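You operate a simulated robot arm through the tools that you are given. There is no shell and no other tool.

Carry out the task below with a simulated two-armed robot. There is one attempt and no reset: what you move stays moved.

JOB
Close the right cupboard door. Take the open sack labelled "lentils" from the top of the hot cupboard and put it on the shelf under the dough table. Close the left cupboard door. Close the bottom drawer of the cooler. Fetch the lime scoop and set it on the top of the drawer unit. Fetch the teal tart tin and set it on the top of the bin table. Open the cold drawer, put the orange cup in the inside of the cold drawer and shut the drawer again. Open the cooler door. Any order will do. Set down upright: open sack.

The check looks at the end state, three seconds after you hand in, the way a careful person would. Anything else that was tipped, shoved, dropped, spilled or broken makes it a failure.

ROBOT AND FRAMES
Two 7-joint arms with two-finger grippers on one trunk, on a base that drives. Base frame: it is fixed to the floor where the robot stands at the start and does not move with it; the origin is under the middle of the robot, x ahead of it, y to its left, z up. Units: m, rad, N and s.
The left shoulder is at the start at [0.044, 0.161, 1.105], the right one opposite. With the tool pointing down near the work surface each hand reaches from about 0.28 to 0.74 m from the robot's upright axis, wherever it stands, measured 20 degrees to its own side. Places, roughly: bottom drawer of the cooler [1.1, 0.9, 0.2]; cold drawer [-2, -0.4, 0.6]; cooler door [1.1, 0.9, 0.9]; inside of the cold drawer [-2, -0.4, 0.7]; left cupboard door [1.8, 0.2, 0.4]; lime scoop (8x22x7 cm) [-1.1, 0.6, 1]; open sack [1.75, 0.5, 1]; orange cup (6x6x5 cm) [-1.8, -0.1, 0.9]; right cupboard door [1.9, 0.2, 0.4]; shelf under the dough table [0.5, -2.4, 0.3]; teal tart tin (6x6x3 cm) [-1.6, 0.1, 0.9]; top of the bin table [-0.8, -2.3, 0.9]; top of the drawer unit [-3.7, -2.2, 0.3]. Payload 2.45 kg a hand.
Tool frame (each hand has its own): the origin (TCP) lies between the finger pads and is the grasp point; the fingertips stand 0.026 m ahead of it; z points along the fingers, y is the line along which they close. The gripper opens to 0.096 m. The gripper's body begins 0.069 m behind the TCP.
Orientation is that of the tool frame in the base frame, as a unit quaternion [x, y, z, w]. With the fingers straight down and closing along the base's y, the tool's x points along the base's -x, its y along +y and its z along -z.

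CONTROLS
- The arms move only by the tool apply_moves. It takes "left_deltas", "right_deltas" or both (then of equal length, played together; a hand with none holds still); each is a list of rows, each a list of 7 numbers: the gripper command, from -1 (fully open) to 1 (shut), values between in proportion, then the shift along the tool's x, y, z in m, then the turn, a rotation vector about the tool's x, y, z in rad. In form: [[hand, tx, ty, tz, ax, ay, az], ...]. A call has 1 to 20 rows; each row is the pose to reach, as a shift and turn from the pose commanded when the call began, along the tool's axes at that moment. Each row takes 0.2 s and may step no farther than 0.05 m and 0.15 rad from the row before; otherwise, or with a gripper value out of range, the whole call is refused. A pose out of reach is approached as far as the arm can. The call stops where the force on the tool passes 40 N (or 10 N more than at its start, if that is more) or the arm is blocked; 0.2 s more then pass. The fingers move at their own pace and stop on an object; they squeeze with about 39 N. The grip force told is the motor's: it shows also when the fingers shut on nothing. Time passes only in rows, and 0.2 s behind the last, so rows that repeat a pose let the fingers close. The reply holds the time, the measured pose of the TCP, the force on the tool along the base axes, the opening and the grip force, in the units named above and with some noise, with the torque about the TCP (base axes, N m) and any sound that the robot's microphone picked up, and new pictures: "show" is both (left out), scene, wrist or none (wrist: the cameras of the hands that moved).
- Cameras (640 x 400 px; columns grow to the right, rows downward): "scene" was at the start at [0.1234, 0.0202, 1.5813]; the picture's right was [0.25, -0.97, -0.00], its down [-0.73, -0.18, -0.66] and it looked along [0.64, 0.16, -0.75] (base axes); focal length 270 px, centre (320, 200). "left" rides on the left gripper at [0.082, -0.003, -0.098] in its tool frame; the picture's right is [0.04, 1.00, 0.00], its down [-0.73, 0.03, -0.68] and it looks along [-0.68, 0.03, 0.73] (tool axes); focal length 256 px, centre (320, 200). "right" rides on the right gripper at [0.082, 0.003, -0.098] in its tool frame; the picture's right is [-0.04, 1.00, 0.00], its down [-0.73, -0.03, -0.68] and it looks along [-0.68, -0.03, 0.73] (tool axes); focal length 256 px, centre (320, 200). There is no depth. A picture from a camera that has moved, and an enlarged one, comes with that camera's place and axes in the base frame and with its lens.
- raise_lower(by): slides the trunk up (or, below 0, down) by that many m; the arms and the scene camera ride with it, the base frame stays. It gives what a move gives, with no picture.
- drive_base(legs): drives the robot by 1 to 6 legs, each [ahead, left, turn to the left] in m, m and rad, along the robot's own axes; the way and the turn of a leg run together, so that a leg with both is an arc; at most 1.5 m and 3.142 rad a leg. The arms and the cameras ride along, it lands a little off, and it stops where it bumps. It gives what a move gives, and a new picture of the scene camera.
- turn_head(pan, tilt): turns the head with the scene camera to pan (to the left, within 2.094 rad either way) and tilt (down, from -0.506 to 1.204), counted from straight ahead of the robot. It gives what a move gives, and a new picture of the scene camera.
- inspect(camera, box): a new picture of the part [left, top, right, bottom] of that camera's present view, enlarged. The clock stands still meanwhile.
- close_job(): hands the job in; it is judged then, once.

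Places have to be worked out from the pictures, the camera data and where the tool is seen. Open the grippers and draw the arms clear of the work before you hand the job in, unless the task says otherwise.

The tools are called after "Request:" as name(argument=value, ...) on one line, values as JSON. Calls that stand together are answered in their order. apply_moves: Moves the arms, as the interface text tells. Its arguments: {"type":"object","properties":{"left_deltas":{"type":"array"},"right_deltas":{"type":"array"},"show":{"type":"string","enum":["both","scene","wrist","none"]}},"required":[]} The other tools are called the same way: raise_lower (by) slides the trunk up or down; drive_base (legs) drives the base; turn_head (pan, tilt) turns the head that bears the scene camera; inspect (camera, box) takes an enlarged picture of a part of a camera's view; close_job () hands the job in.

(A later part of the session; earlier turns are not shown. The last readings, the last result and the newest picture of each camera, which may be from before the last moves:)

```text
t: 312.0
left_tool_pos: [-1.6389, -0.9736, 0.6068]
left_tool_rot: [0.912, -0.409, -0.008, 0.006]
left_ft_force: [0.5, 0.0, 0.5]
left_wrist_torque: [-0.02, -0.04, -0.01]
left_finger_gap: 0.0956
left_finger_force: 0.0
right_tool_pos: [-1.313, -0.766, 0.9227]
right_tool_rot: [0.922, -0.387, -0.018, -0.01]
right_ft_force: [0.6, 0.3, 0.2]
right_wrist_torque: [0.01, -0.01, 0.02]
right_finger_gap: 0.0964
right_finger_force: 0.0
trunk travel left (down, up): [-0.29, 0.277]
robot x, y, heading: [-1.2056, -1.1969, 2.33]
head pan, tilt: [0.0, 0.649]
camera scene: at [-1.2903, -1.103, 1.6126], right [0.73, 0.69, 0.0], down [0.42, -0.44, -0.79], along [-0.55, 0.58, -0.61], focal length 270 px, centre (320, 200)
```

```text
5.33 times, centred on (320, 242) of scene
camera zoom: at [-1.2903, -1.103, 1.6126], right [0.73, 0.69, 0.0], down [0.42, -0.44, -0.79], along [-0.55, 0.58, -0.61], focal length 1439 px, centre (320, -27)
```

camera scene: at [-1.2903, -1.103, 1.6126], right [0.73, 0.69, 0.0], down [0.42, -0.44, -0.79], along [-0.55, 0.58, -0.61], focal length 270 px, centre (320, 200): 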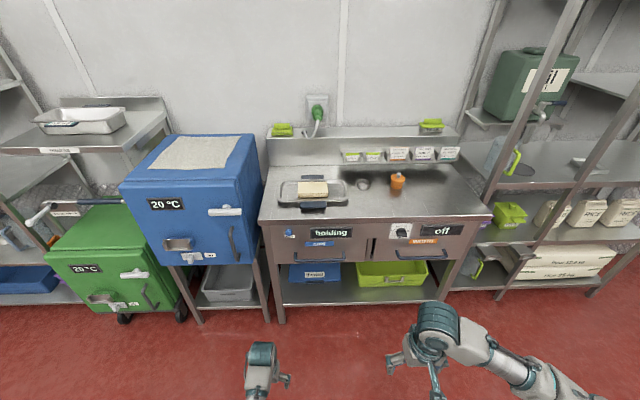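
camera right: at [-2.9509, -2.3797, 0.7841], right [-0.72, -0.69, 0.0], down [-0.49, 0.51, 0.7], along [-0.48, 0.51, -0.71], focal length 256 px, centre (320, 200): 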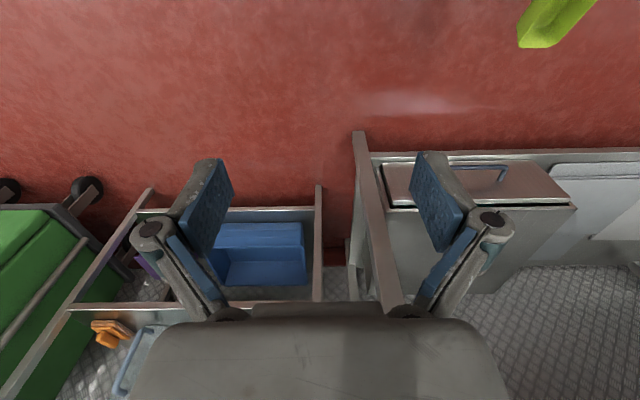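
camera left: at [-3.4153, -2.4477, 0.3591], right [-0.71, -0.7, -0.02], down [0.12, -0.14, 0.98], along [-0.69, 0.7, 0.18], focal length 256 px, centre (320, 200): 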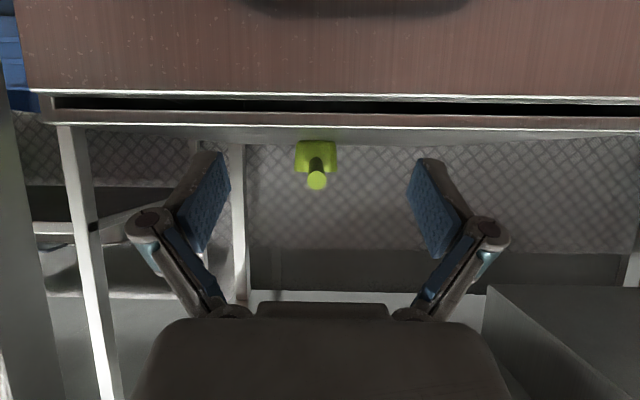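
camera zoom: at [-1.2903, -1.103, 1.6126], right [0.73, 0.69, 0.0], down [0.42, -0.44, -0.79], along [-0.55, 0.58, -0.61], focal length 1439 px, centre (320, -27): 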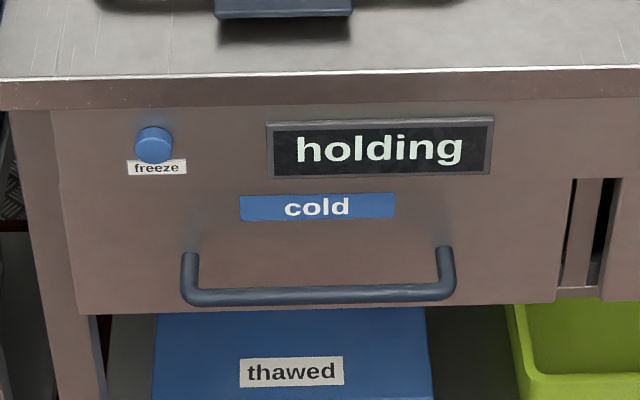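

The cold drawer's handle bar is at about u≈−0.94, z≈0.65, w −1.78…−1.56 (the "freeze" button is left above it; I keep clear of that). First I will take the cup with the right hand: I raise the trunk and both hands above counter height, then drive up.

Request:
raise_lower(by=0.1)

Request:
apply_moves(left_deltas=[[-1, 0, 0, -0.04, 0, 0, 0], [-1, 0, 0, -0.08, 0, 0, 0], [-1, 0, 0, -0.12, 0, 0, 0], [-1, 0, 0, -0.16, 0, 0, 0], [-1, 0, 0, -0.2, 0, 0, 0], [-1, 0, 0, -0.24, 0, 0, 0], [-1, 0, 0, -0.28, 0, 0, 0], [-1, 0, 0, -0.32, 0, 0, 0], [-1, 0, 0, -0.35, 0, 0, 0]], right_deltas=[[-1, 0, 0, -0.01, 0, 0, 0], [-1, -0.01, 0, -0.02, 0, 0, 0], [-1, -0.02, 0, -0.03, 0, 0, 0], [-1, -0.03, 0, -0.03, 0, 0, 0], [-1, -0.04, 0, -0.03, 0, 0, 0], [-1, -0.05, 0, -0.03, 0, 0, 0], [-1, -0.06, 0, -0.03, 0, 0, 0], [-1, -0.07, 0, -0.03, 0, 0, 0], [-1, -0.08, 0, -0.03, 0, 0, 0]], show="none")

Request:
drive_base(legs=[[0, -0.2, 0.026], [0.45, 0, 0]])

Request:
turn_head(pan=-0.15, tilt=0.9)

Request:
inspect(camera="right", box=[0, 0, 640, 400])

```text
t: 313.3
left_tool_pos: [-1.6392, -0.9735, 0.7061]
left_tool_rot: [0.912, -0.409, -0.008, 0.007]
left_ft_force: [0.3, -0.4, 0.4]
left_wrist_torque: [0.01, 0.0, 0.02]
left_finger_gap: 0.096
left_finger_force: 0.0
right_tool_pos: [-1.3127, -0.765, 1.0229]
right_tool_rot: [0.922, -0.387, -0.017, -0.011]
right_ft_force: [0.1, -0.1, 0.0]
right_wrist_torque: [0.01, 0.01, -0.04]
right_finger_gap: 0.0959
right_finger_force: 0.0
trunk travel left (down, up): [-0.39, 0.177]
robot x, y, heading: [-1.2035, -1.1968, 2.328]
head pan, tilt: [0.0, 0.649]
```

```text
t: 315.3
left_tool_pos: [-1.7191, -0.909, 0.9266]
left_tool_rot: [0.912, -0.41, -0.009, 0.005]
left_ft_force: [-0.8, 0.5, 0.9]
left_wrist_torque: [-0.01, -0.01, 0.04]
left_finger_gap: 0.0961
left_finger_force: 0.0
left hand out of reach, approached as far as the arm can: row 4, 5, 6, 7, 8, 9
right_tool_pos: [-1.37, -0.711, 1.0571]
right_tool_rot: [0.923, -0.385, -0.018, -0.011]
right_ft_force: [0.2, 0.1, 0.0]
right_wrist_torque: [-0.02, 0.04, 0.01]
right_finger_gap: 0.0962
right_finger_force: 0.1
trunk travel left (down, up): [-0.39, 0.177]
robot x, y, heading: [-1.2081, -1.197, 2.324]
head pan, tilt: [0.0, 0.649]
```

```text
t: 319.3
left_tool_pos: [-1.9096, -0.4694, 0.9265]
left_tool_rot: [0.919, -0.393, -0.008, 0.004]
left_ft_force: [0.2, -0.6, 0.1]
left_wrist_torque: [0.0, 0.01, 0.03]
left_finger_gap: 0.0958
left_finger_force: 0.1
right_tool_pos: [-1.5658, -0.2587, 1.0586]
right_tool_rot: [0.929, -0.37, -0.017, -0.013]
right_ft_force: [-0.3, -0.4, 0.2]
right_wrist_torque: [0.05, -0.01, 0.03]
right_finger_gap: 0.0961
right_finger_force: 0.0
trunk travel left (down, up): [-0.39, 0.177]
robot x, y, heading: [-1.3806, -0.7362, 2.359]
head pan, tilt: [0.0, 0.649]
camera scene: at [-1.4428, -0.6721, 1.713], right [0.7, 0.71, 0.0], down [0.43, -0.43, -0.79], along [-0.56, 0.56, -0.61], focal length 270 px, centre (320, 200)
```

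scene: 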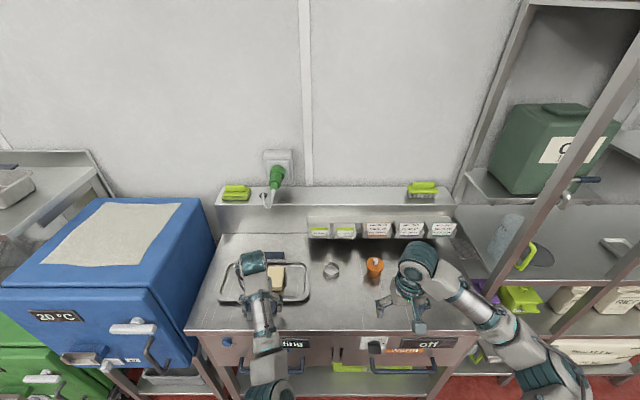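

```text
t: 320.0
left_tool_pos: [-1.9037, -0.4684, 0.9298]
left_tool_rot: [0.919, -0.393, -0.01, 0.004]
left_ft_force: [-0.3, 0.0, 0.1]
left_wrist_torque: [0.0, 0.01, -0.02]
left_finger_gap: 0.0961
left_finger_force: 0.0
right_tool_pos: [-1.5615, -0.259, 1.0595]
right_tool_rot: [0.929, -0.37, -0.019, -0.012]
right_ft_force: [-0.6, 0.7, -0.6]
right_wrist_torque: [0.01, -0.01, 0.01]
right_finger_gap: 0.096
right_finger_force: 0.0
trunk travel left (down, up): [-0.39, 0.177]
robot x, y, heading: [-1.3821, -0.7324, 2.359]
head pan, tilt: [-0.15, 0.901]
camera scene: at [-1.4198, -0.6645, 1.6924], right [0.8, 0.6, -0.01], down [0.47, -0.63, -0.62], along [-0.37, 0.49, -0.79], focal length 270 px, centre (320, 200)
```

scene: 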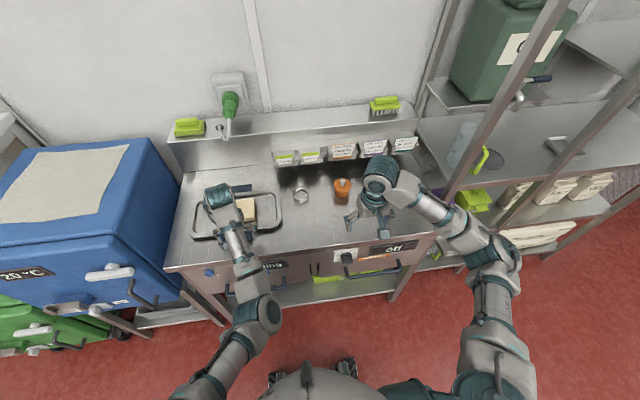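

```text
1.00 times, centred on (320, 200) of right (not enlarged: the box is as wide or as high as the picture)
camera zoom: at [-1.5013, -0.3209, 1.1541], right [-0.72, -0.7, -0.01], down [-0.49, 0.5, 0.71], along [-0.49, 0.51, -0.7], focal length 256 px, centre (320, 200)
```

zoom: 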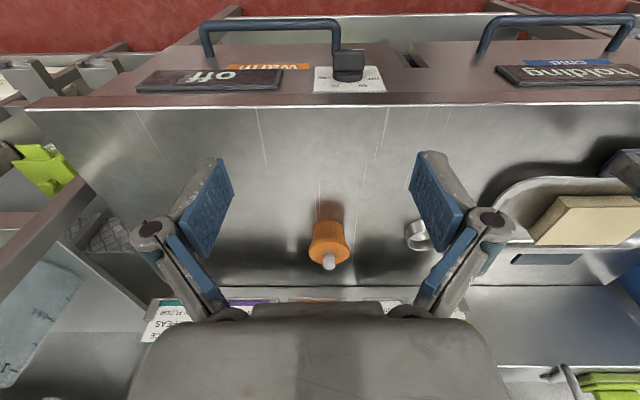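

The left hand only reached z≈0.93 and is above the tray with butter; I check its clearance before going on.

Request:
inspect(camera="left", box=[0, 0, 640, 400])

Request:
inspect(camera="scene", box=[170, 160, 330, 280])

```text
1.00 times, centred on (320, 200) of left (not enlarged: the box is as wide or as high as the picture)
camera zoom: at [-1.8444, -0.5236, 1.026], right [-0.69, -0.72, 0.02], down [-0.51, 0.51, 0.69], along [-0.5, 0.47, -0.72], focal length 256 px, centre (320, 200)
```

zoom: 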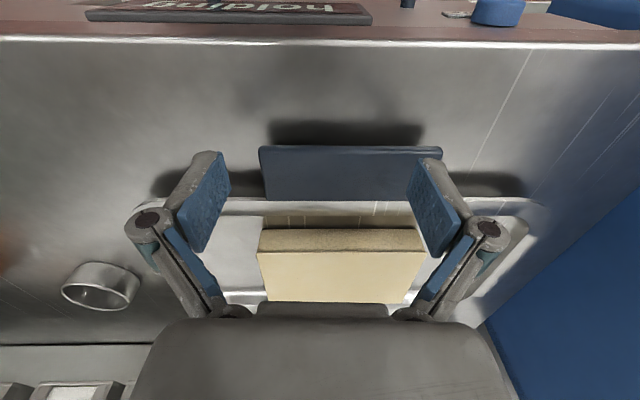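

```text
3.33 times, centred on (250, 220) of scene
camera zoom: at [-1.4198, -0.6645, 1.6924], right [0.8, 0.6, -0.01], down [0.47, -0.63, -0.62], along [-0.37, 0.49, -0.79], focal length 899 px, centre (553, 133)
```

zoom: 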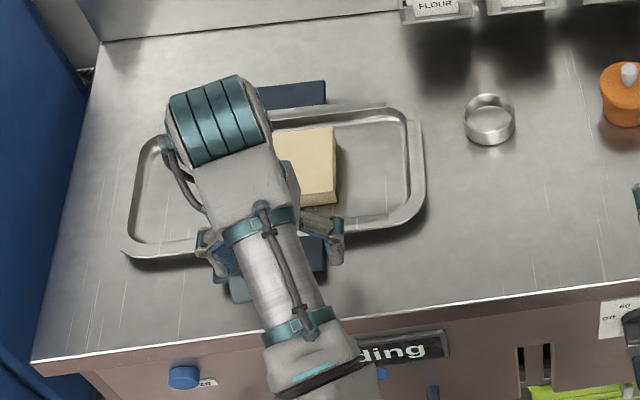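

The left fingertips hover just above the tray's front handle without contact. I raise the trunk 0.1 m so both hands go straight up.

Request:
raise_lower(by=0.1)

Request:
inspect(camera="left", box=[0, 0, 640, 400])

Request:
inspect(camera="right", box=[0, 0, 640, 400])

```text
t: 321.4
left_tool_pos: [-1.9099, -0.4729, 1.0272]
left_tool_rot: [0.92, -0.392, -0.008, 0.002]
left_ft_force: [0.3, -0.3, 0.1]
left_wrist_torque: [-0.02, -0.02, 0.0]
left_finger_gap: 0.0961
left_finger_force: 0.1
right_tool_pos: [-1.5669, -0.265, 1.1611]
right_tool_rot: [0.929, -0.369, -0.017, -0.015]
right_ft_force: [1.2, -0.1, 0.9]
right_wrist_torque: [-0.03, 0.01, -0.03]
right_finger_gap: 0.0961
right_finger_force: 0.0
trunk travel left (down, up): [-0.49, 0.077]
robot x, y, heading: [-1.3827, -0.7421, 2.359]
head pan, tilt: [-0.15, 0.901]
```

```text
1.00 times, centred on (320, 200) of left (not enlarged: the box is as wide or as high as the picture)
camera zoom: at [-1.85, -0.5294, 1.1246], right [-0.69, -0.72, 0.01], down [-0.52, 0.51, 0.69], along [-0.5, 0.47, -0.72], focal length 256 px, centre (320, 200)
```

zoom: 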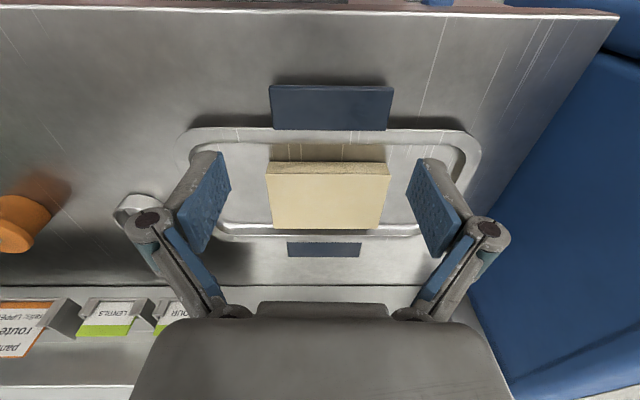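

```text
1.00 times, centred on (320, 200) of right (not enlarged: the box is as wide or as high as the picture)
camera zoom: at [-1.5074, -0.3271, 1.2553], right [-0.72, -0.7, -0.01], down [-0.5, 0.5, 0.71], along [-0.49, 0.52, -0.7], focal length 256 px, centre (320, 200)
```

zoom: 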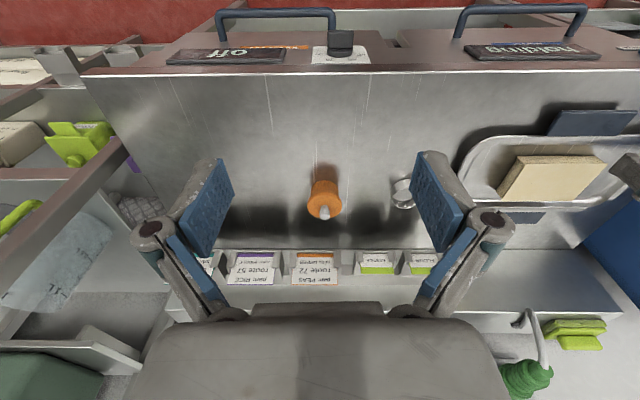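

The tray is undisturbed. The cup centre is at about u≈−1.177, w≈−1.297. I drive 10 cm closer and move the right hand above it.

Request:
drive_base(legs=[[0.1, 0, 0]])

Request:
apply_moves(right_deltas=[[-1, -0.03, 0, 0.02, -0.004, 0.01, 0], [-1, -0.065, 0, 0.04, -0.008, 0.02, 0], [-1, -0.1, 0, 0.06, -0.012, 0.03, 0], [-1, -0.13, 0, 0.08, -0.015, 0.04, 0], [-1, -0.15, 0, 0.09, -0.015, 0.04, 0], [-1, -0.15, 0, 0.09, -0.015, 0.04, 0]])

```text
t: 322.5
left_tool_pos: [-1.9739, -0.4023, 1.0293]
left_tool_rot: [0.919, -0.393, -0.01, 0.004]
left_ft_force: [0.1, 0.0, 0.6]
left_wrist_torque: [-0.02, 0.0, 0.03]
left_finger_gap: 0.0959
left_finger_force: 0.1
right_tool_pos: [-1.6302, -0.1928, 1.1614]
right_tool_rot: [0.929, -0.37, -0.021, -0.013]
right_ft_force: [0.4, -0.2, -0.2]
right_wrist_torque: [-0.01, 0.02, 0.01]
right_finger_gap: 0.0959
right_finger_force: 0.0
trunk travel left (down, up): [-0.49, 0.077]
robot x, y, heading: [-1.4504, -0.6677, 2.363]
head pan, tilt: [-0.15, 0.901]
camera scene: at [-1.4823, -0.6157, 1.7927], right [0.8, 0.6, 0.0], down [0.47, -0.63, -0.62], along [-0.37, 0.5, -0.78], focal length 270 px, centre (320, 200)
```

scene: 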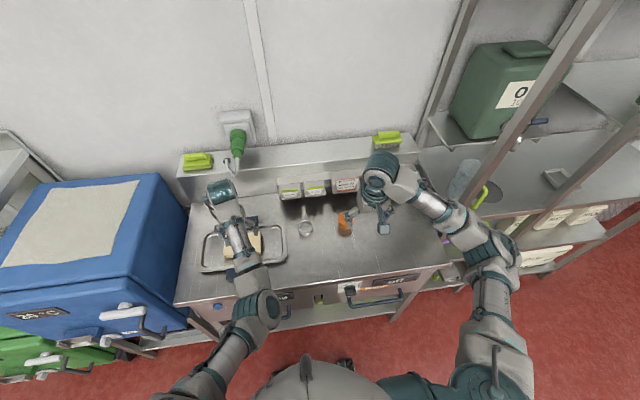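

```text
t: 323.9
left_tool_pos: [-1.9746, -0.4022, 1.0296]
left_tool_rot: [0.919, -0.393, -0.01, 0.003]
left_ft_force: [0.9, -0.5, -0.4]
left_wrist_torque: [0.01, 0.03, 0.04]
left_finger_gap: 0.096
left_finger_force: 0.0
right_tool_pos: [-1.7415, -0.0892, 1.0772]
right_tool_rot: [0.929, -0.371, -0.004, 0.0]
right_ft_force: [-0.6, 0.1, -0.5]
right_wrist_torque: [0.01, 0.0, -0.02]
right_finger_gap: 0.0961
right_finger_force: 0.0
trunk travel left (down, up): [-0.49, 0.077]
robot x, y, heading: [-1.4503, -0.6682, 2.361]
head pan, tilt: [-0.15, 0.901]
camera scene: at [-1.4873, -0.6101, 1.7923], right [0.8, 0.6, 0.0], down [0.47, -0.63, -0.62], along [-0.37, 0.5, -0.79], focal length 270 px, centre (320, 200)
camera right: at [-1.6841, -0.1471, 1.1747], right [-0.72, -0.7, 0.0], down [-0.51, 0.52, 0.68], along [-0.48, 0.49, -0.73], focal length 256 px, centre (320, 200)
```

scene: 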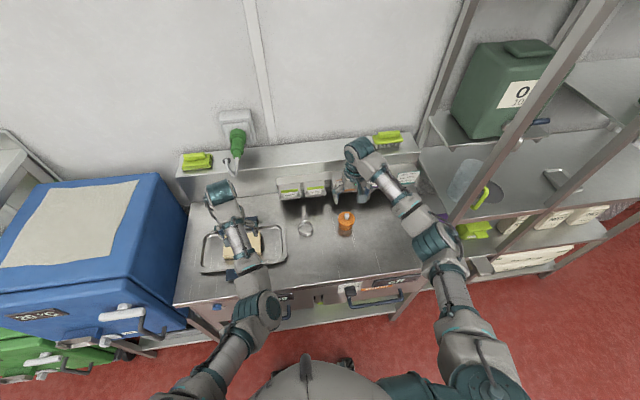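
right: 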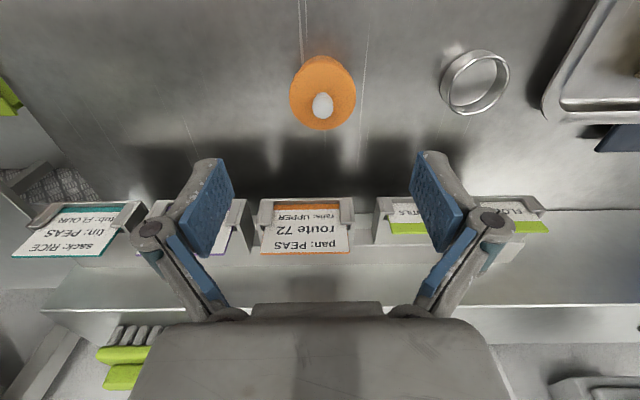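

The cup's lid centre is at u≈−1.183, w≈−1.292. I correct 1.5 cm forward and descend to z≈0.903 around it.

Request:
apply_moves(right_deltas=[[-1, -0.014, -0.001, 0.03, 0, 0, 0], [-1, -0.0146, -0.001, 0.07, 0, 0, 0], [-1, -0.0146, -0.001, 0.105, 0, 0, 0], [-1, -0.0146, -0.001, 0.135, 0, 0, 0], [-1, -0.0146, -0.001, 0.16, 0, 0, 0], [-1, -0.0146, -0.001, 0.172, 0, 0, 0]], show="wrist")

```text
t: 325.3
left_tool_pos: [-1.9749, -0.4021, 1.0292]
left_tool_rot: [0.919, -0.394, -0.009, 0.003]
left_ft_force: [-0.4, -0.9, 1.0]
left_wrist_torque: [-0.03, 0.0, 0.0]
left_finger_gap: 0.0964
left_finger_force: 0.1
right_tool_pos: [-1.7552, -0.0763, 0.9046]
right_tool_rot: [0.929, -0.37, -0.003, 0.001]
right_ft_force: [0.3, 0.1, -1.1]
right_wrist_torque: [-0.02, -0.02, 0.03]
right_finger_gap: 0.096
right_finger_force: 0.0
trunk travel left (down, up): [-0.49, 0.077]
robot x, y, heading: [-1.4487, -0.667, 2.36]
head pan, tilt: [-0.15, 0.901]
camera right: at [-1.6968, -0.1338, 1.0031], right [-0.72, -0.7, 0.0], down [-0.51, 0.52, 0.68], along [-0.48, 0.49, -0.73], focal length 256 px, centre (320, 200)
```

right: 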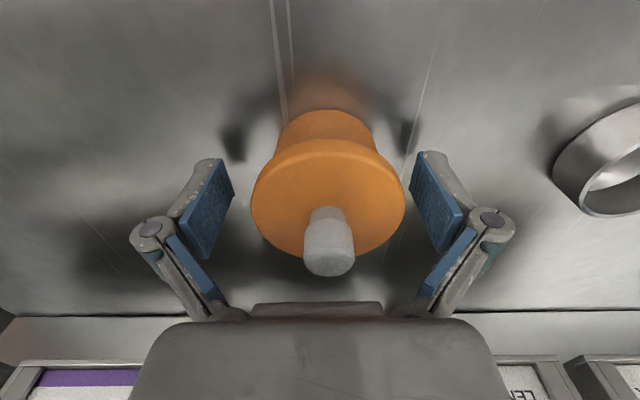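

The cup is centred between the fingers; I close on it.

Request:
apply_moves(right_deltas=[[-0.5, 0, 0, 0, 0, 0, 0], [0, 0, 0, 0, 0, 0, 0], [0.5, 0, 0, 0, 0, 0, 0], [1, 0, 0, 0, 0, 0, 0], [1, 0, 0, 0, 0, 0, 0]], show="wrist")

```text
t: 326.5
left_tool_pos: [-1.9742, -0.4008, 1.0289]
left_tool_rot: [0.919, -0.393, -0.009, 0.003]
left_ft_force: [-0.2, -0.1, 0.8]
left_wrist_torque: [0.01, 0.0, 0.0]
left_finger_gap: 0.0958
left_finger_force: 0.0
right_tool_pos: [-1.755, -0.0757, 0.9054]
right_tool_rot: [0.929, -0.369, -0.003, 0.001]
right_ft_force: [0.5, 0.0, 0.0]
right_wrist_torque: [-0.02, 0.0, 0.04]
right_finger_gap: 0.0634
right_finger_force: 39.3
trunk travel left (down, up): [-0.49, 0.077]
robot x, y, heading: [-1.4488, -0.6659, 2.356]
head pan, tilt: [-0.15, 0.901]
camera right: at [-1.697, -0.1337, 1.0035], right [-0.72, -0.7, 0.0], down [-0.51, 0.53, 0.68], along [-0.48, 0.49, -0.73], focal length 256 px, centre (320, 200)
```

right: 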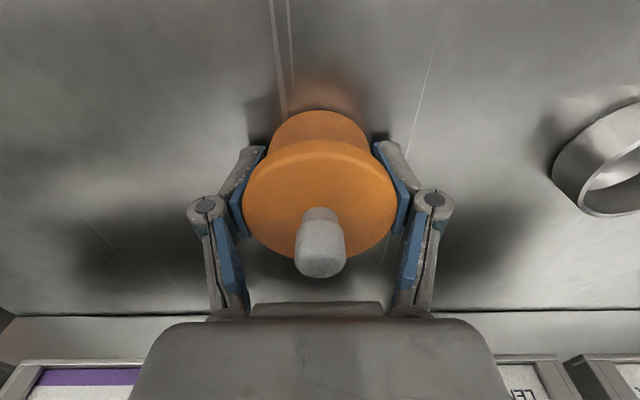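

Gripped at 63 mm. I lift the cup and, once it follows, back the base away.

Request:
apply_moves(right_deltas=[[1, 0, 0, -0.01, 0, 0, 0], [1, 0, 0, -0.03, 0, 0, 0], [1, 0, 0, -0.06, 0, 0, 0], [1, 0, 0, -0.09, 0, 0, 0], [1, 0, 0, -0.12, 0, 0, 0], [1, 0, 0, -0.14, 0, 0, 0]], show="wrist")

Request:
drive_base(legs=[[-0.45, 0, 0]])

```text
t: 327.9
left_tool_pos: [-1.9741, -0.401, 1.0295]
left_tool_rot: [0.919, -0.393, -0.01, 0.003]
left_ft_force: [-0.6, -0.5, 0.2]
left_wrist_torque: [0.0, 0.03, 0.01]
left_finger_gap: 0.0959
left_finger_force: 0.2
right_tool_pos: [-1.7518, -0.076, 1.047]
right_tool_rot: [0.928, -0.371, -0.003, 0.0]
right_ft_force: [-0.7, -0.7, -0.1]
right_wrist_torque: [0.03, -0.01, 0.0]
right_finger_gap: 0.0635
right_finger_force: 39.3
trunk travel left (down, up): [-0.49, 0.077]
robot x, y, heading: [-1.4483, -0.6668, 2.359]
head pan, tilt: [-0.15, 0.901]
camera right: at [-1.6941, -0.1343, 1.1449], right [-0.72, -0.7, 0.0], down [-0.51, 0.53, 0.68], along [-0.48, 0.49, -0.73], focal length 256 px, centre (320, 200)
```

right: 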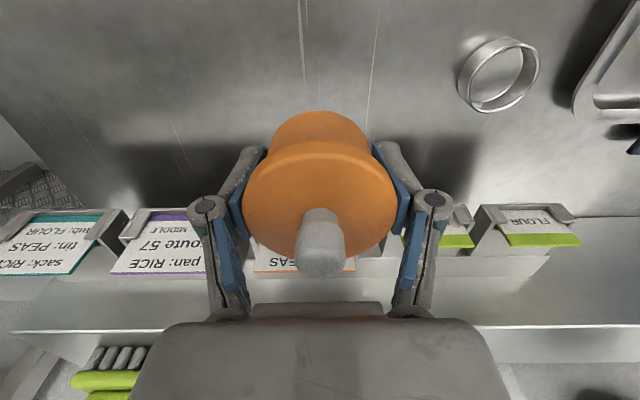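

```text
t: 330.7
left_tool_pos: [-1.6462, -0.7268, 1.0291]
left_tool_rot: [0.92, -0.392, -0.01, 0.003]
left_ft_force: [-0.3, -0.5, 0.4]
left_wrist_torque: [-0.01, -0.01, 0.0]
left_finger_gap: 0.0958
left_finger_force: 0.1
right_tool_pos: [-1.4259, -0.4001, 1.0461]
right_tool_rot: [0.929, -0.37, -0.002, 0.001]
right_ft_force: [0.8, 0.1, -0.5]
right_wrist_torque: [-0.02, 0.04, -0.03]
right_finger_gap: 0.0633
right_finger_force: 39.2
trunk travel left (down, up): [-0.49, 0.077]
robot x, y, heading: [-1.1247, -0.9911, 2.366]
head pan, tilt: [-0.15, 0.901]
camera scene: at [-1.1628, -0.935, 1.7922], right [0.8, 0.6, 0.0], down [0.47, -0.63, -0.62], along [-0.37, 0.49, -0.79], focal length 270 px, centre (320, 200)
```

scene: 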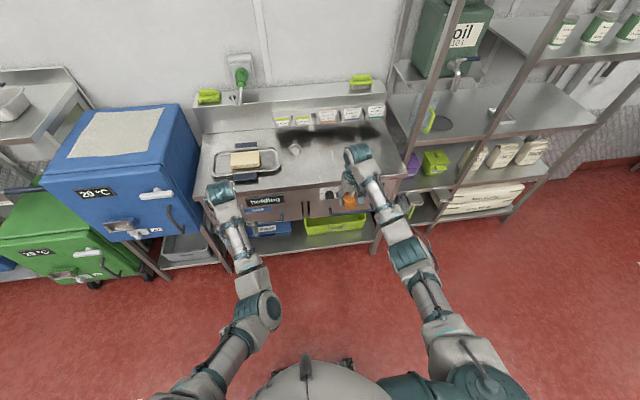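

The cup is in hand. Now the drawer: I lower the trunk, move nearer, and turn the left hand so that it can pinch the horizontal bar (first a 90° turn about its axis).

Request:
raise_lower(by=-0.2)

Request:
drive_base(legs=[[0.12, 0.05, -0.008]])

Request:
apply_moves(left_deltas=[[-1, 0, 0, 0.005, 0, 0, 0.14], [-1, 0, 0, 0.01, 0, 0, 0.28], [-1, 0, 0, 0.015, 0, 0, 0.42], [-1, 0, 0, 0.02, 0, 0, 0.56], [-1, 0, 0, 0.025, 0, 0, 0.7], [-1, 0, 0, 0.03, 0, 0, 0.84], [-1, 0, 0, 0.035, 0, 0, 0.98], [-1, 0, 0, 0.04, 0, 0, 1.12], [-1, 0, 0, 0.045, 0, 0, 1.26], [-1, 0, 0, 0.05, 0, 0, 1.4], [-1, 0, 0, 0.055, 0, 0, 1.54], [-1, 0, 0, 0.06, 0, 0, 1.571]], show="none")

```text
t: 332.9
left_tool_pos: [-1.6383, -0.7361, 0.788]
left_tool_rot: [0.92, -0.392, 0.027, 0.016]
left_ft_force: [0.1, 0.2, -0.2]
left_wrist_torque: [-0.02, -0.01, 0.02]
left_finger_gap: 0.0961
left_finger_force: 0.0
right_tool_pos: [-1.4231, -0.4035, 0.8493]
right_tool_rot: [0.929, -0.369, -0.006, 0.0]
right_ft_force: [0.5, 0.3, 0.7]
right_wrist_torque: [0.01, 0.0, 0.0]
right_finger_gap: 0.0636
right_finger_force: 38.6
trunk travel left (down, up): [-0.29, 0.277]
robot x, y, heading: [-1.1248, -0.9935, 2.361]
head pan, tilt: [-0.15, 0.901]
```

```text
t: 334.1
left_tool_pos: [-1.7452, -0.6764, 0.7888]
left_tool_rot: [0.917, -0.398, 0.025, 0.022]
left_ft_force: [0.5, 0.5, 0.1]
left_wrist_torque: [-0.08, 0.05, -0.02]
left_finger_gap: 0.0963
left_finger_force: 0.1
right_tool_pos: [-1.5258, -0.3463, 0.8458]
right_tool_rot: [0.927, -0.375, -0.007, 0.005]
right_ft_force: [0.6, 1.2, -0.6]
right_wrist_torque: [-0.05, 0.07, 0.0]
right_finger_gap: 0.0636
right_finger_force: 39.0
trunk travel left (down, up): [-0.29, 0.277]
robot x, y, heading: [-1.2384, -0.9397, 2.351]
head pan, tilt: [-0.15, 0.901]
camera scene: at [-1.2982, -0.837, 1.5918], right [0.81, 0.59, -0.01], down [0.46, -0.64, -0.62], along [-0.37, 0.49, -0.79], focal length 270 px, centre (320, 200)
```

scene: 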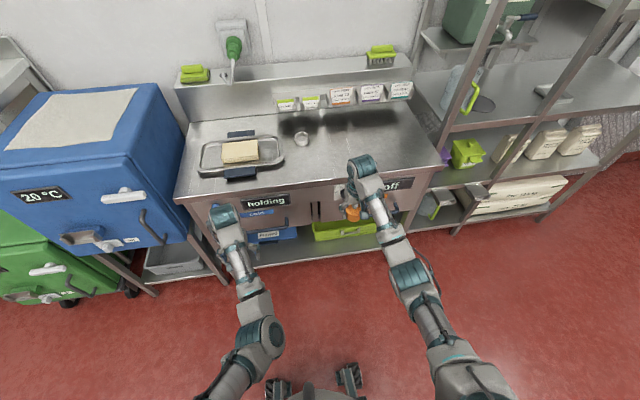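

```text
t: 336.7
left_tool_pos: [-1.7463, -0.6864, 0.7308]
left_tool_rot: [-0.367, 0.93, -0.028, 0.006]
left_ft_force: [-1.1, -0.2, 0.4]
left_wrist_torque: [0.01, -0.01, -0.04]
left_finger_gap: 0.096
left_finger_force: 0.1
left hand out of reach, approached as far as the arm can: row 1
right_tool_pos: [-1.5292, -0.3515, 0.8506]
right_tool_rot: [0.927, -0.375, -0.006, -0.001]
right_ft_force: [0.0, 0.2, 0.0]
right_wrist_torque: [-0.02, 0.03, -0.02]
right_finger_gap: 0.0634
right_finger_force: 39.1
trunk travel left (down, up): [-0.29, 0.277]
robot x, y, heading: [-1.2376, -0.9433, 2.351]
head pan, tilt: [-0.15, 0.901]
```

The left hand now closes along the forward direction. I pitch it so that it points forward-down and bring it just in front of the bar.

Request:
apply_moves(left_deltas=[[-1, 0, 0.01, 0.004, -0.137, 0, 0], [-1, 0, 0.02, 0.008, -0.275, 0, 0], [-1, 0, 0.035, 0.012, -0.412, 0, 0], [-1, 0, 0.05, 0.016, -0.55, 0, 0], [-1, 0, 0.065, 0.02, -0.687, 0, 0], [-1, 0, 0.08, 0.025, -0.825, 0, 0], [-1, 0, 0.095, 0.03, -0.962, 0, 0], [-1, 0, 0.11, 0.034, -1.1, 0, 0], [-1, 0, 0.11, 0.034, -1.1, 0, 0]])

```text
t: 338.7
left_tool_pos: [-1.8236, -0.6085, 0.6906]
left_tool_rot: [-0.317, 0.807, 0.462, -0.186]
left_ft_force: [0.1, -0.4, -0.2]
left_wrist_torque: [0.0, 0.03, -0.02]
left_finger_gap: 0.0959
left_finger_force: 0.1
right_tool_pos: [-1.531, -0.3541, 0.8524]
right_tool_rot: [0.927, -0.374, -0.006, -0.002]
right_ft_force: [-0.6, 0.0, 0.1]
right_wrist_torque: [0.0, -0.01, -0.04]
right_finger_gap: 0.0635
right_finger_force: 38.9
trunk travel left (down, up): [-0.29, 0.277]
robot x, y, heading: [-1.2349, -0.9443, 2.348]
head pan, tilt: [-0.15, 0.901]
camera scene: at [-1.3121, -0.8515, 1.5921], right [0.81, 0.59, 0.0], down [0.46, -0.64, -0.62], along [-0.36, 0.5, -0.79], focal length 270 px, centre (320, 200)
camera left: at [-1.8228, -0.7274, 0.7371], right [-0.37, 0.34, 0.86], down [0.93, 0.09, 0.36], along [0.05, 0.94, -0.35], focal length 256 px, centre (320, 200)
```

scene: 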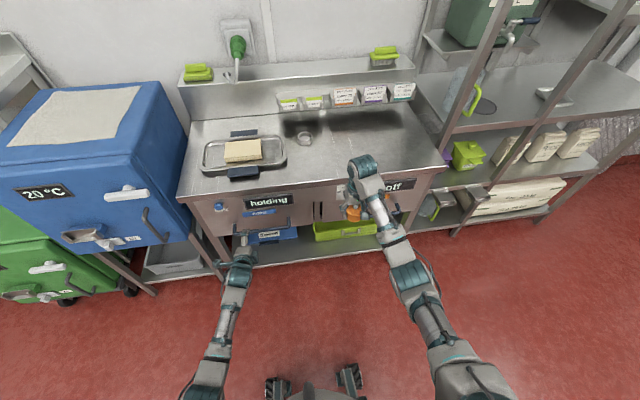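
left: 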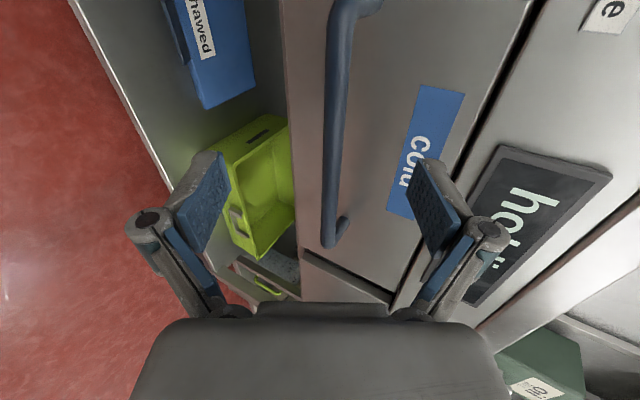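

The bar runs nicely between the fingers; the drawer front is the panel with the "cold" label. I narrow the fingers to about 55 mm and advance onto the bar, stopping slightly short to keep off the drawer front.

Request:
apply_moves(left_deltas=[[-0.15, 0, 0.003, 0.02, 0, 0, 0], [-0.15, 0, 0.007, 0.042, 0, 0, 0], [-0.15, 0, 0.01, 0.062, 0, 0, 0], [-0.15, 0, 0.013, 0.076, 0, 0, 0], [-0.15, 0, 0.013, 0.076, 0, 0, 0]], show="wrist")

```text
t: 339.9
left_tool_pos: [-1.8723, -0.5544, 0.6627]
left_tool_rot: [-0.316, 0.807, 0.462, -0.186]
left_ft_force: [0.5, 0.4, 0.0]
left_wrist_torque: [0.05, -0.03, 0.01]
left_finger_gap: 0.0549
left_finger_force: 0.0
right_tool_pos: [-1.5313, -0.3547, 0.8526]
right_tool_rot: [0.927, -0.375, -0.005, -0.002]
right_ft_force: [0.3, 0.5, 0.0]
right_wrist_torque: [-0.01, -0.02, 0.01]
right_finger_gap: 0.0635
right_finger_force: 39.4
trunk travel left (down, up): [-0.29, 0.277]
robot x, y, heading: [-1.2398, -0.9439, 2.353]
head pan, tilt: [-0.15, 0.901]
camera left: at [-1.872, -0.673, 0.7102], right [-0.37, 0.35, 0.86], down [0.93, 0.09, 0.36], along [0.05, 0.93, -0.35], focal length 256 px, centre (320, 200)
```

left: 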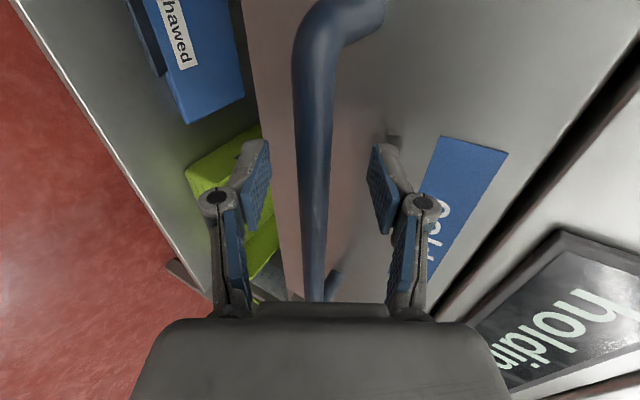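

The bar is centred between the fingers. I close on it.

Request:
apply_moves(left_deltas=[[0.3, 0, 0, 0, 0, 0, 0], [0.7, 0, 0, 0, 0, 0, 0], [1, 0, 0, 0, 0, 0, 0], [1, 0, 0, 0, 0, 0, 0]], show="wrist")

```text
t: 340.9
left_tool_pos: [-1.8707, -0.5556, 0.6598]
left_tool_rot: [-0.317, 0.808, 0.461, -0.184]
left_ft_force: [7.7, -4.5, -8.5]
left_wrist_torque: [0.59, -0.63, 0.67]
left_finger_gap: 0.0146
left_finger_force: 41.0
right_tool_pos: [-1.5301, -0.354, 0.8521]
right_tool_rot: [0.927, -0.375, -0.006, -0.002]
right_ft_force: [-0.2, 0.1, -0.4]
right_wrist_torque: [-0.03, -0.02, -0.02]
right_finger_gap: 0.0634
right_finger_force: 39.4
trunk travel left (down, up): [-0.29, 0.277]
robot x, y, heading: [-1.2365, -0.9419, 2.355]
head pan, tilt: [-0.15, 0.901]
camera left: at [-1.8714, -0.6736, 0.7082], right [-0.37, 0.35, 0.86], down [0.93, 0.09, 0.37], along [0.05, 0.93, -0.35], focal length 256 px, centre (320, 200)
```

left: 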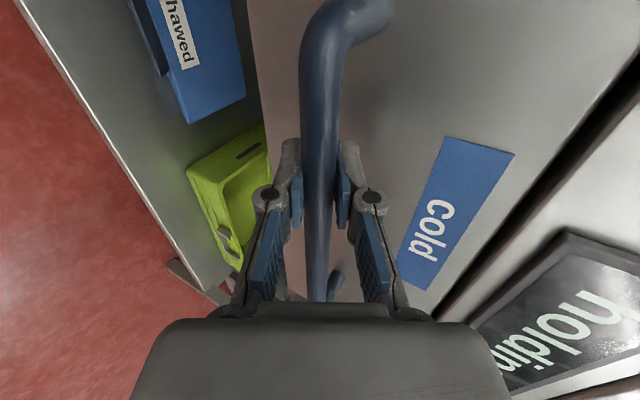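

Gripped (14.6 mm). I pull the drawer straight back with the arm, in 2.5 cm steps.

Request:
apply_moves(left_deltas=[[1, 0, -0.005, -0.009, 0, 0, 0], [1, 0, -0.0126, -0.0216, 0, 0, 0], [1, 0, -0.0252, -0.0432, 0, 0, 0], [1, 0, -0.0378, -0.0647, 0, 0, 0], [1, 0, -0.0504, -0.0863, 0, 0, 0], [1, 0, -0.0629, -0.1079, 0, 0, 0], [1, 0, -0.0755, -0.1295, 0, 0, 0], [1, 0, -0.0881, -0.151, 0, 0, 0], [1, 0, -0.1007, -0.1726, 0, 0, 0], [1, 0, -0.1133, -0.1942, 0, 0, 0], [1, 0, -0.126, -0.2158, 0, 0, 0]])

```text
t: 343.3
left_tool_pos: [-1.6955, -0.7366, 0.6626]
left_tool_rot: [-0.316, 0.808, 0.462, -0.184]
left_ft_force: [25.7, 22.3, -16.1]
left_wrist_torque: [0.76, -0.8, 0.07]
left_finger_gap: 0.0149
left_finger_force: 40.7
right_tool_pos: [-1.5298, -0.3532, 0.851]
right_tool_rot: [0.927, -0.374, -0.006, -0.001]
right_ft_force: [0.7, 0.0, 0.1]
right_wrist_torque: [0.02, -0.02, 0.0]
right_finger_gap: 0.0633
right_finger_force: 38.6
trunk travel left (down, up): [-0.29, 0.277]
robot x, y, heading: [-1.2392, -0.9405, 2.353]
head pan, tilt: [-0.15, 0.901]
camera scene: at [-1.3062, -0.8453, 1.5919], right [0.81, 0.59, 0.0], down [0.46, -0.64, -0.62], along [-0.37, 0.5, -0.79], focal length 270 px, centre (320, 200)
camera left: at [-1.698, -0.854, 0.7093], right [-0.37, 0.35, 0.86], down [0.93, 0.08, 0.37], along [0.06, 0.93, -0.35], focal length 256 px, centre (320, 200)
```

scene: 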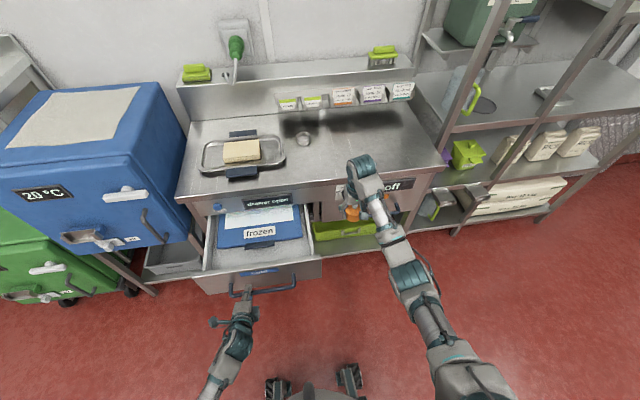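
left: 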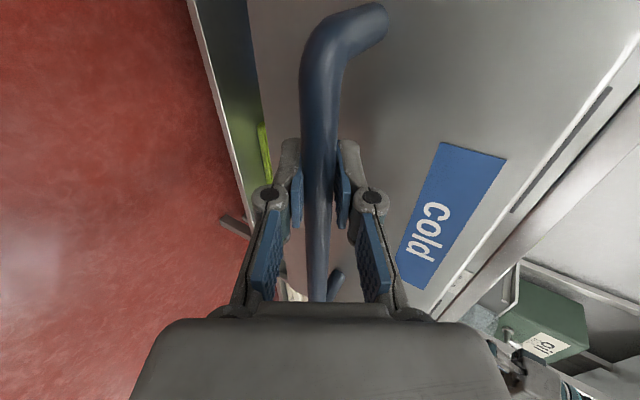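

The drawer is open about 25 cm and holds a blue "frozen" box. I relax the sideways force by 4 mm and look inside for room for the cup.

Request:
apply_moves(left_deltas=[[1, -0.002, 0.001, 0, 0, 0, 0], [1, -0.005, 0.003, 0.001, 0, 0, 0], [1, -0.005, 0.003, 0.001, 0, 0, 0]], show="none")

Request:
inspect(camera="scene", box=[190, 180, 350, 300])

```text
t: 344.1
left_tool_pos: [-1.6989, -0.7342, 0.6609]
left_tool_rot: [-0.317, 0.809, 0.46, -0.186]
left_ft_force: [11.8, 9.0, -22.5]
left_wrist_torque: [0.89, -0.89, -0.27]
left_finger_gap: 0.0148
left_finger_force: 41.0
right_tool_pos: [-1.5329, -0.3541, 0.8494]
right_tool_rot: [0.927, -0.374, -0.005, 0.0]
right_ft_force: [-0.5, 0.3, 0.1]
right_wrist_torque: [-0.02, -0.02, 0.0]
right_finger_gap: 0.0631
right_finger_force: 39.0
trunk travel left (down, up): [-0.29, 0.277]
robot x, y, heading: [-1.2411, -0.9445, 2.35]
head pan, tilt: [-0.15, 0.901]
```

```text
3.33 times, centred on (270, 240) of scene
camera zoom: at [-1.3124, -0.8486, 1.5916], right [0.81, 0.59, 0.0], down [0.46, -0.64, -0.62], along [-0.36, 0.5, -0.79], focal length 899 px, centre (487, 67)
```

zoom: 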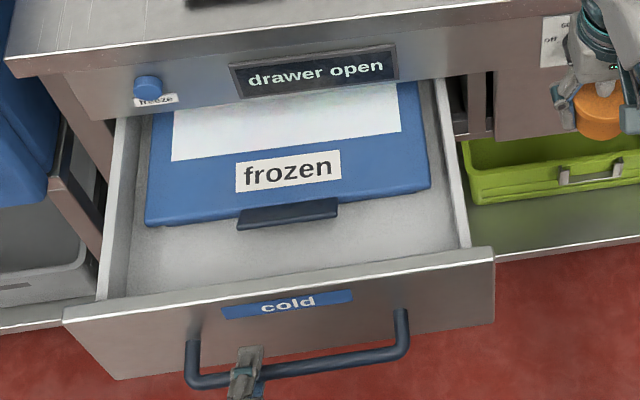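

There is about 12 cm of free floor in front of the "frozen" box; I choose u≈−0.803, w≈−1.56 to the right of its handle. The left hand keeps hold of the drawer while the right hand carries the cup over at z≈0.85.

Request:
apply_moves(right_deltas=[[1, 0.005, 0.045, 0, 0, 0, 0], [1, 0.01, 0.09, 0, 0, 0, 0], [1, 0.015, 0.135, 0, 0, 0, 0], [1, 0.02, 0.18, 0, 0, 0, 0], [1, 0.0257, 0.226, 0, 0, 0, 0], [1, 0.0257, 0.226, 0, 0, 0, 0]])

Request:
inspect(camera="scene", box=[190, 180, 350, 300])

```text
t: 345.5
left_tool_pos: [-1.7001, -0.734, 0.6618]
left_tool_rot: [-0.317, 0.808, 0.461, -0.184]
left_ft_force: [7.5, 5.2, -29.4]
left_wrist_torque: [1.12, -1.05, -0.54]
left_finger_gap: 0.0146
left_finger_force: 41.1
right_tool_pos: [-1.6719, -0.5335, 0.8514]
right_tool_rot: [0.927, -0.374, -0.005, -0.003]
right_ft_force: [-0.1, -0.2, -0.9]
right_wrist_torque: [0.0, 0.01, 0.0]
right_finger_gap: 0.0629
right_finger_force: 39.2
trunk travel left (down, up): [-0.29, 0.277]
robot x, y, heading: [-1.2408, -0.9417, 2.348]
head pan, tilt: [-0.15, 0.901]
camera scene: at [-1.3162, -0.8507, 1.5916], right [0.81, 0.59, 0.0], down [0.47, -0.64, -0.62], along [-0.36, 0.5, -0.79], focal length 270 px, centre (320, 200)
camera right: at [-1.6137, -0.5947, 0.949], right [-0.72, -0.69, 0.0], down [-0.5, 0.53, 0.69], along [-0.47, 0.5, -0.73], focal length 256 px, centre (320, 200)
```

scene: 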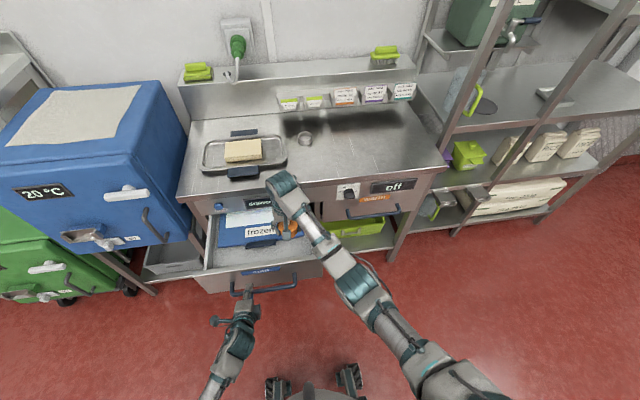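
right: 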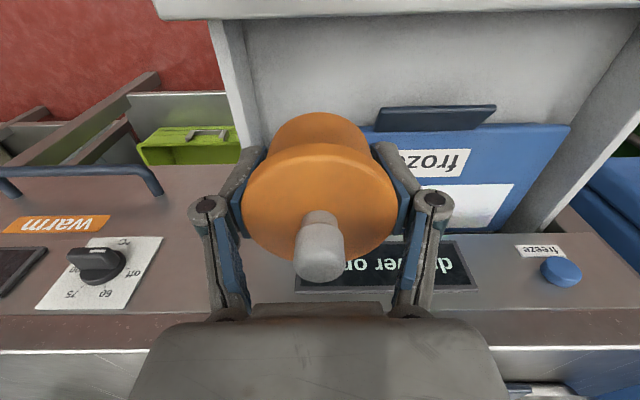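

```text
3.33 times, centred on (270, 240) of scene
camera zoom: at [-1.3162, -0.8507, 1.5916], right [0.81, 0.59, 0.0], down [0.47, -0.64, -0.62], along [-0.36, 0.5, -0.79], focal length 899 px, centre (487, 67)
```

zoom: 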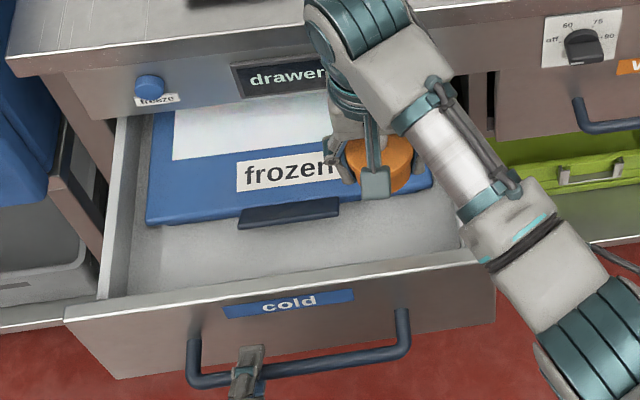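

If I lowered the hand in its present orientation, its camera would meet the drawer's front panel, so I turn the hand 65° (camera toward the left) and shift to u≈−0.81, w≈−1.575 before lowering.

Request:
apply_moves(right_deltas=[[1, -0.001, 0.002, 0, 0, 0, 0.142], [1, -0.001, 0.004, 0, 0, 0, 0.284], [1, -0.002, 0.006, 0, 0, 0, 0.426], [1, -0.003, 0.008, 0, 0, 0, 0.567], [1, -0.003, 0.01, 0, 0, 0, 0.709], [1, -0.004, 0.012, 0, 0, 0, 0.85], [1, -0.005, 0.014, 0, 0, 0, 0.992], [1, -0.005, 0.0156, 0, 0, 0, 1.134], [1, -0.005, 0.0156, 0, 0, 0, 1.134]])

Request:
inspect(camera="scene", box=[190, 180, 350, 300])

```text
t: 347.5
left_tool_pos: [-1.6996, -0.7341, 0.6616]
left_tool_rot: [-0.318, 0.808, 0.46, -0.185]
left_ft_force: [9.2, 7.8, -30.1]
left_wrist_torque: [0.56, -0.73, 0.47]
left_finger_gap: 0.0149
left_finger_force: 40.8
right_tool_pos: [-1.6853, -0.5424, 0.8509]
right_tool_rot: [-0.581, 0.814, 0.006, -0.002]
right_ft_force: [0.4, 0.4, -0.3]
right_wrist_torque: [-0.02, -0.01, -0.02]
right_finger_gap: 0.0628
right_finger_force: 38.7
trunk travel left (down, up): [-0.29, 0.277]
robot x, y, heading: [-1.2367, -0.9396, 2.353]
head pan, tilt: [-0.15, 0.901]
camera scene: at [-1.3156, -0.8502, 1.5916], right [0.81, 0.59, 0.0], down [0.47, -0.64, -0.62], along [-0.36, 0.5, -0.79], focal length 270 px, centre (320, 200)
camera right: at [-1.7141, -0.6193, 0.9489], right [-0.93, 0.36, 0.01], down [0.27, 0.68, 0.68], along [0.24, 0.64, -0.73], focal length 256 px, centre (320, 200)
```

scene: 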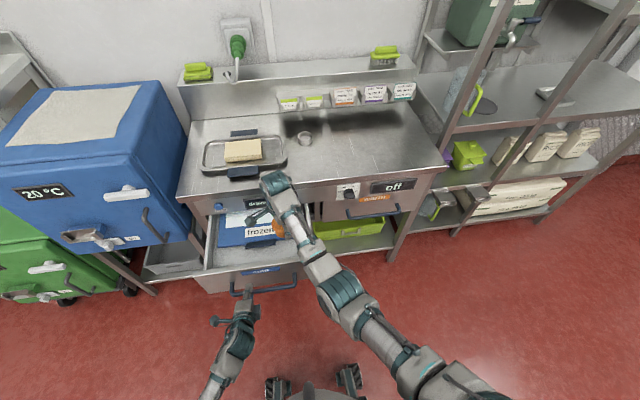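
right: 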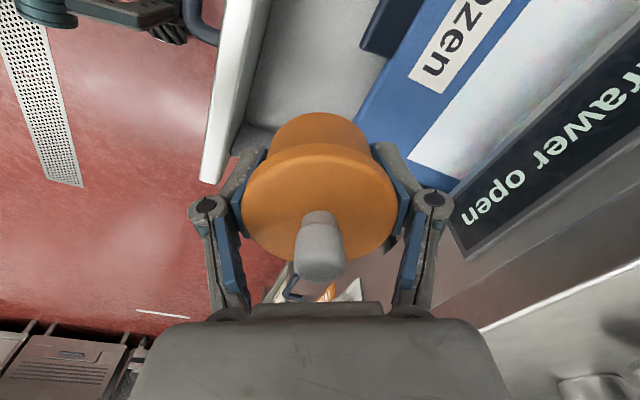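

```text
3.33 times, centred on (270, 240) of scene
camera zoom: at [-1.3156, -0.8502, 1.5916], right [0.81, 0.59, 0.0], down [0.47, -0.64, -0.62], along [-0.36, 0.5, -0.79], focal length 899 px, centre (487, 67)
```

zoom: 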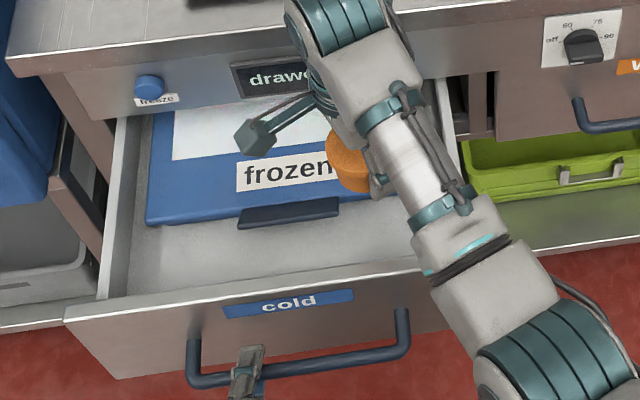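

The hand is turned with its camera arm pointing left over the box. I lower the cup into the drawer to z≈0.68 and check clearances.

Request:
apply_moves(right_deltas=[[1, 0, 0, 0.03, 0, 0, 0], [1, 0, 0, 0.06, 0, 0, 0], [1, 0, 0, 0.09, 0, 0, 0], [1, 0, 0, 0.115, 0, 0, 0], [1, 0, 0, 0.135, 0, 0, 0], [1, 0, 0, 0.155, 0, 0, 0], [1, 0, 0, 0.17, 0, 0, 0]])

Request:
inspect(camera="scene", box=[190, 180, 350, 300])

```text
t: 349.1
left_tool_pos: [-1.6952, -0.7385, 0.6612]
left_tool_rot: [-0.319, 0.809, 0.459, -0.183]
left_ft_force: [5.7, 1.3, -12.6]
left_wrist_torque: [0.03, -0.28, 1.64]
left_finger_gap: 0.0149
left_finger_force: 41.1
right_tool_pos: [-1.6887, -0.5427, 0.6891]
right_tool_rot: [-0.581, 0.814, 0.008, -0.001]
right_ft_force: [0.2, -0.2, -1.0]
right_wrist_torque: [0.04, 0.03, 0.01]
right_finger_gap: 0.0631
right_finger_force: 38.8
trunk travel left (down, up): [-0.29, 0.277]
robot x, y, heading: [-1.2405, -0.9395, 2.351]
head pan, tilt: [-0.15, 0.901]
stopped in row 7 (left hand): the force on the tool passed its limit at 49 N (the readings are from after the stop); the commanded pose is now the measured one
camera scene: at [-1.3136, -0.8535, 1.5923], right [0.81, 0.59, 0.0], down [0.46, -0.63, -0.62], along [-0.36, 0.5, -0.79], focal length 270 px, centre (320, 200)
camera right: at [-1.7178, -0.6205, 0.787], right [-0.93, 0.36, 0.01], down [0.27, 0.68, 0.68], along [0.24, 0.64, -0.73], focal length 256 px, centre (320, 200)
```

scene: 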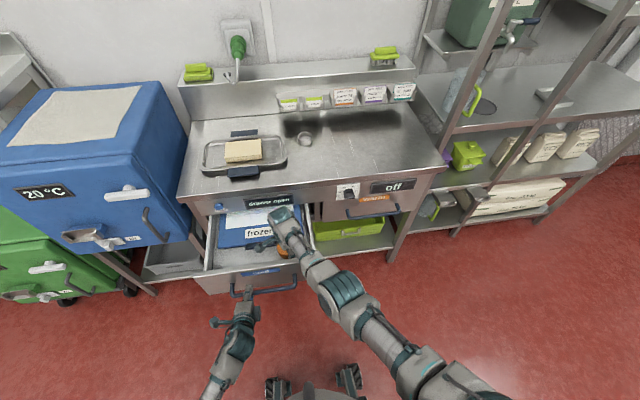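
right: 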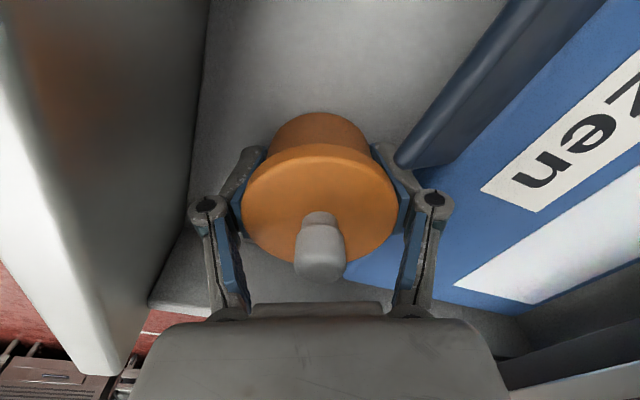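

```text
3.33 times, centred on (270, 240) of scene
camera zoom: at [-1.3136, -0.8535, 1.5923], right [0.81, 0.59, 0.0], down [0.46, -0.63, -0.62], along [-0.36, 0.5, -0.79], focal length 899 px, centre (487, 67)
```

zoom: 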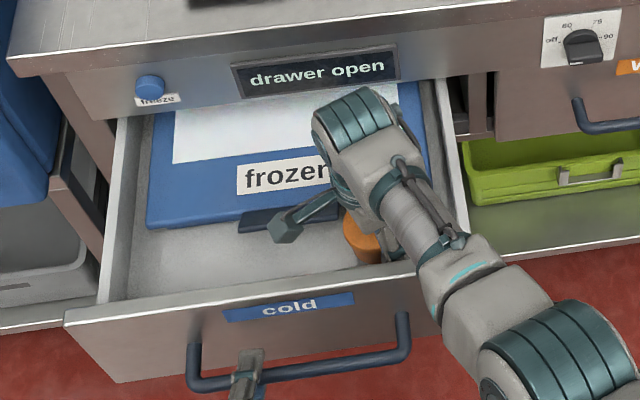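

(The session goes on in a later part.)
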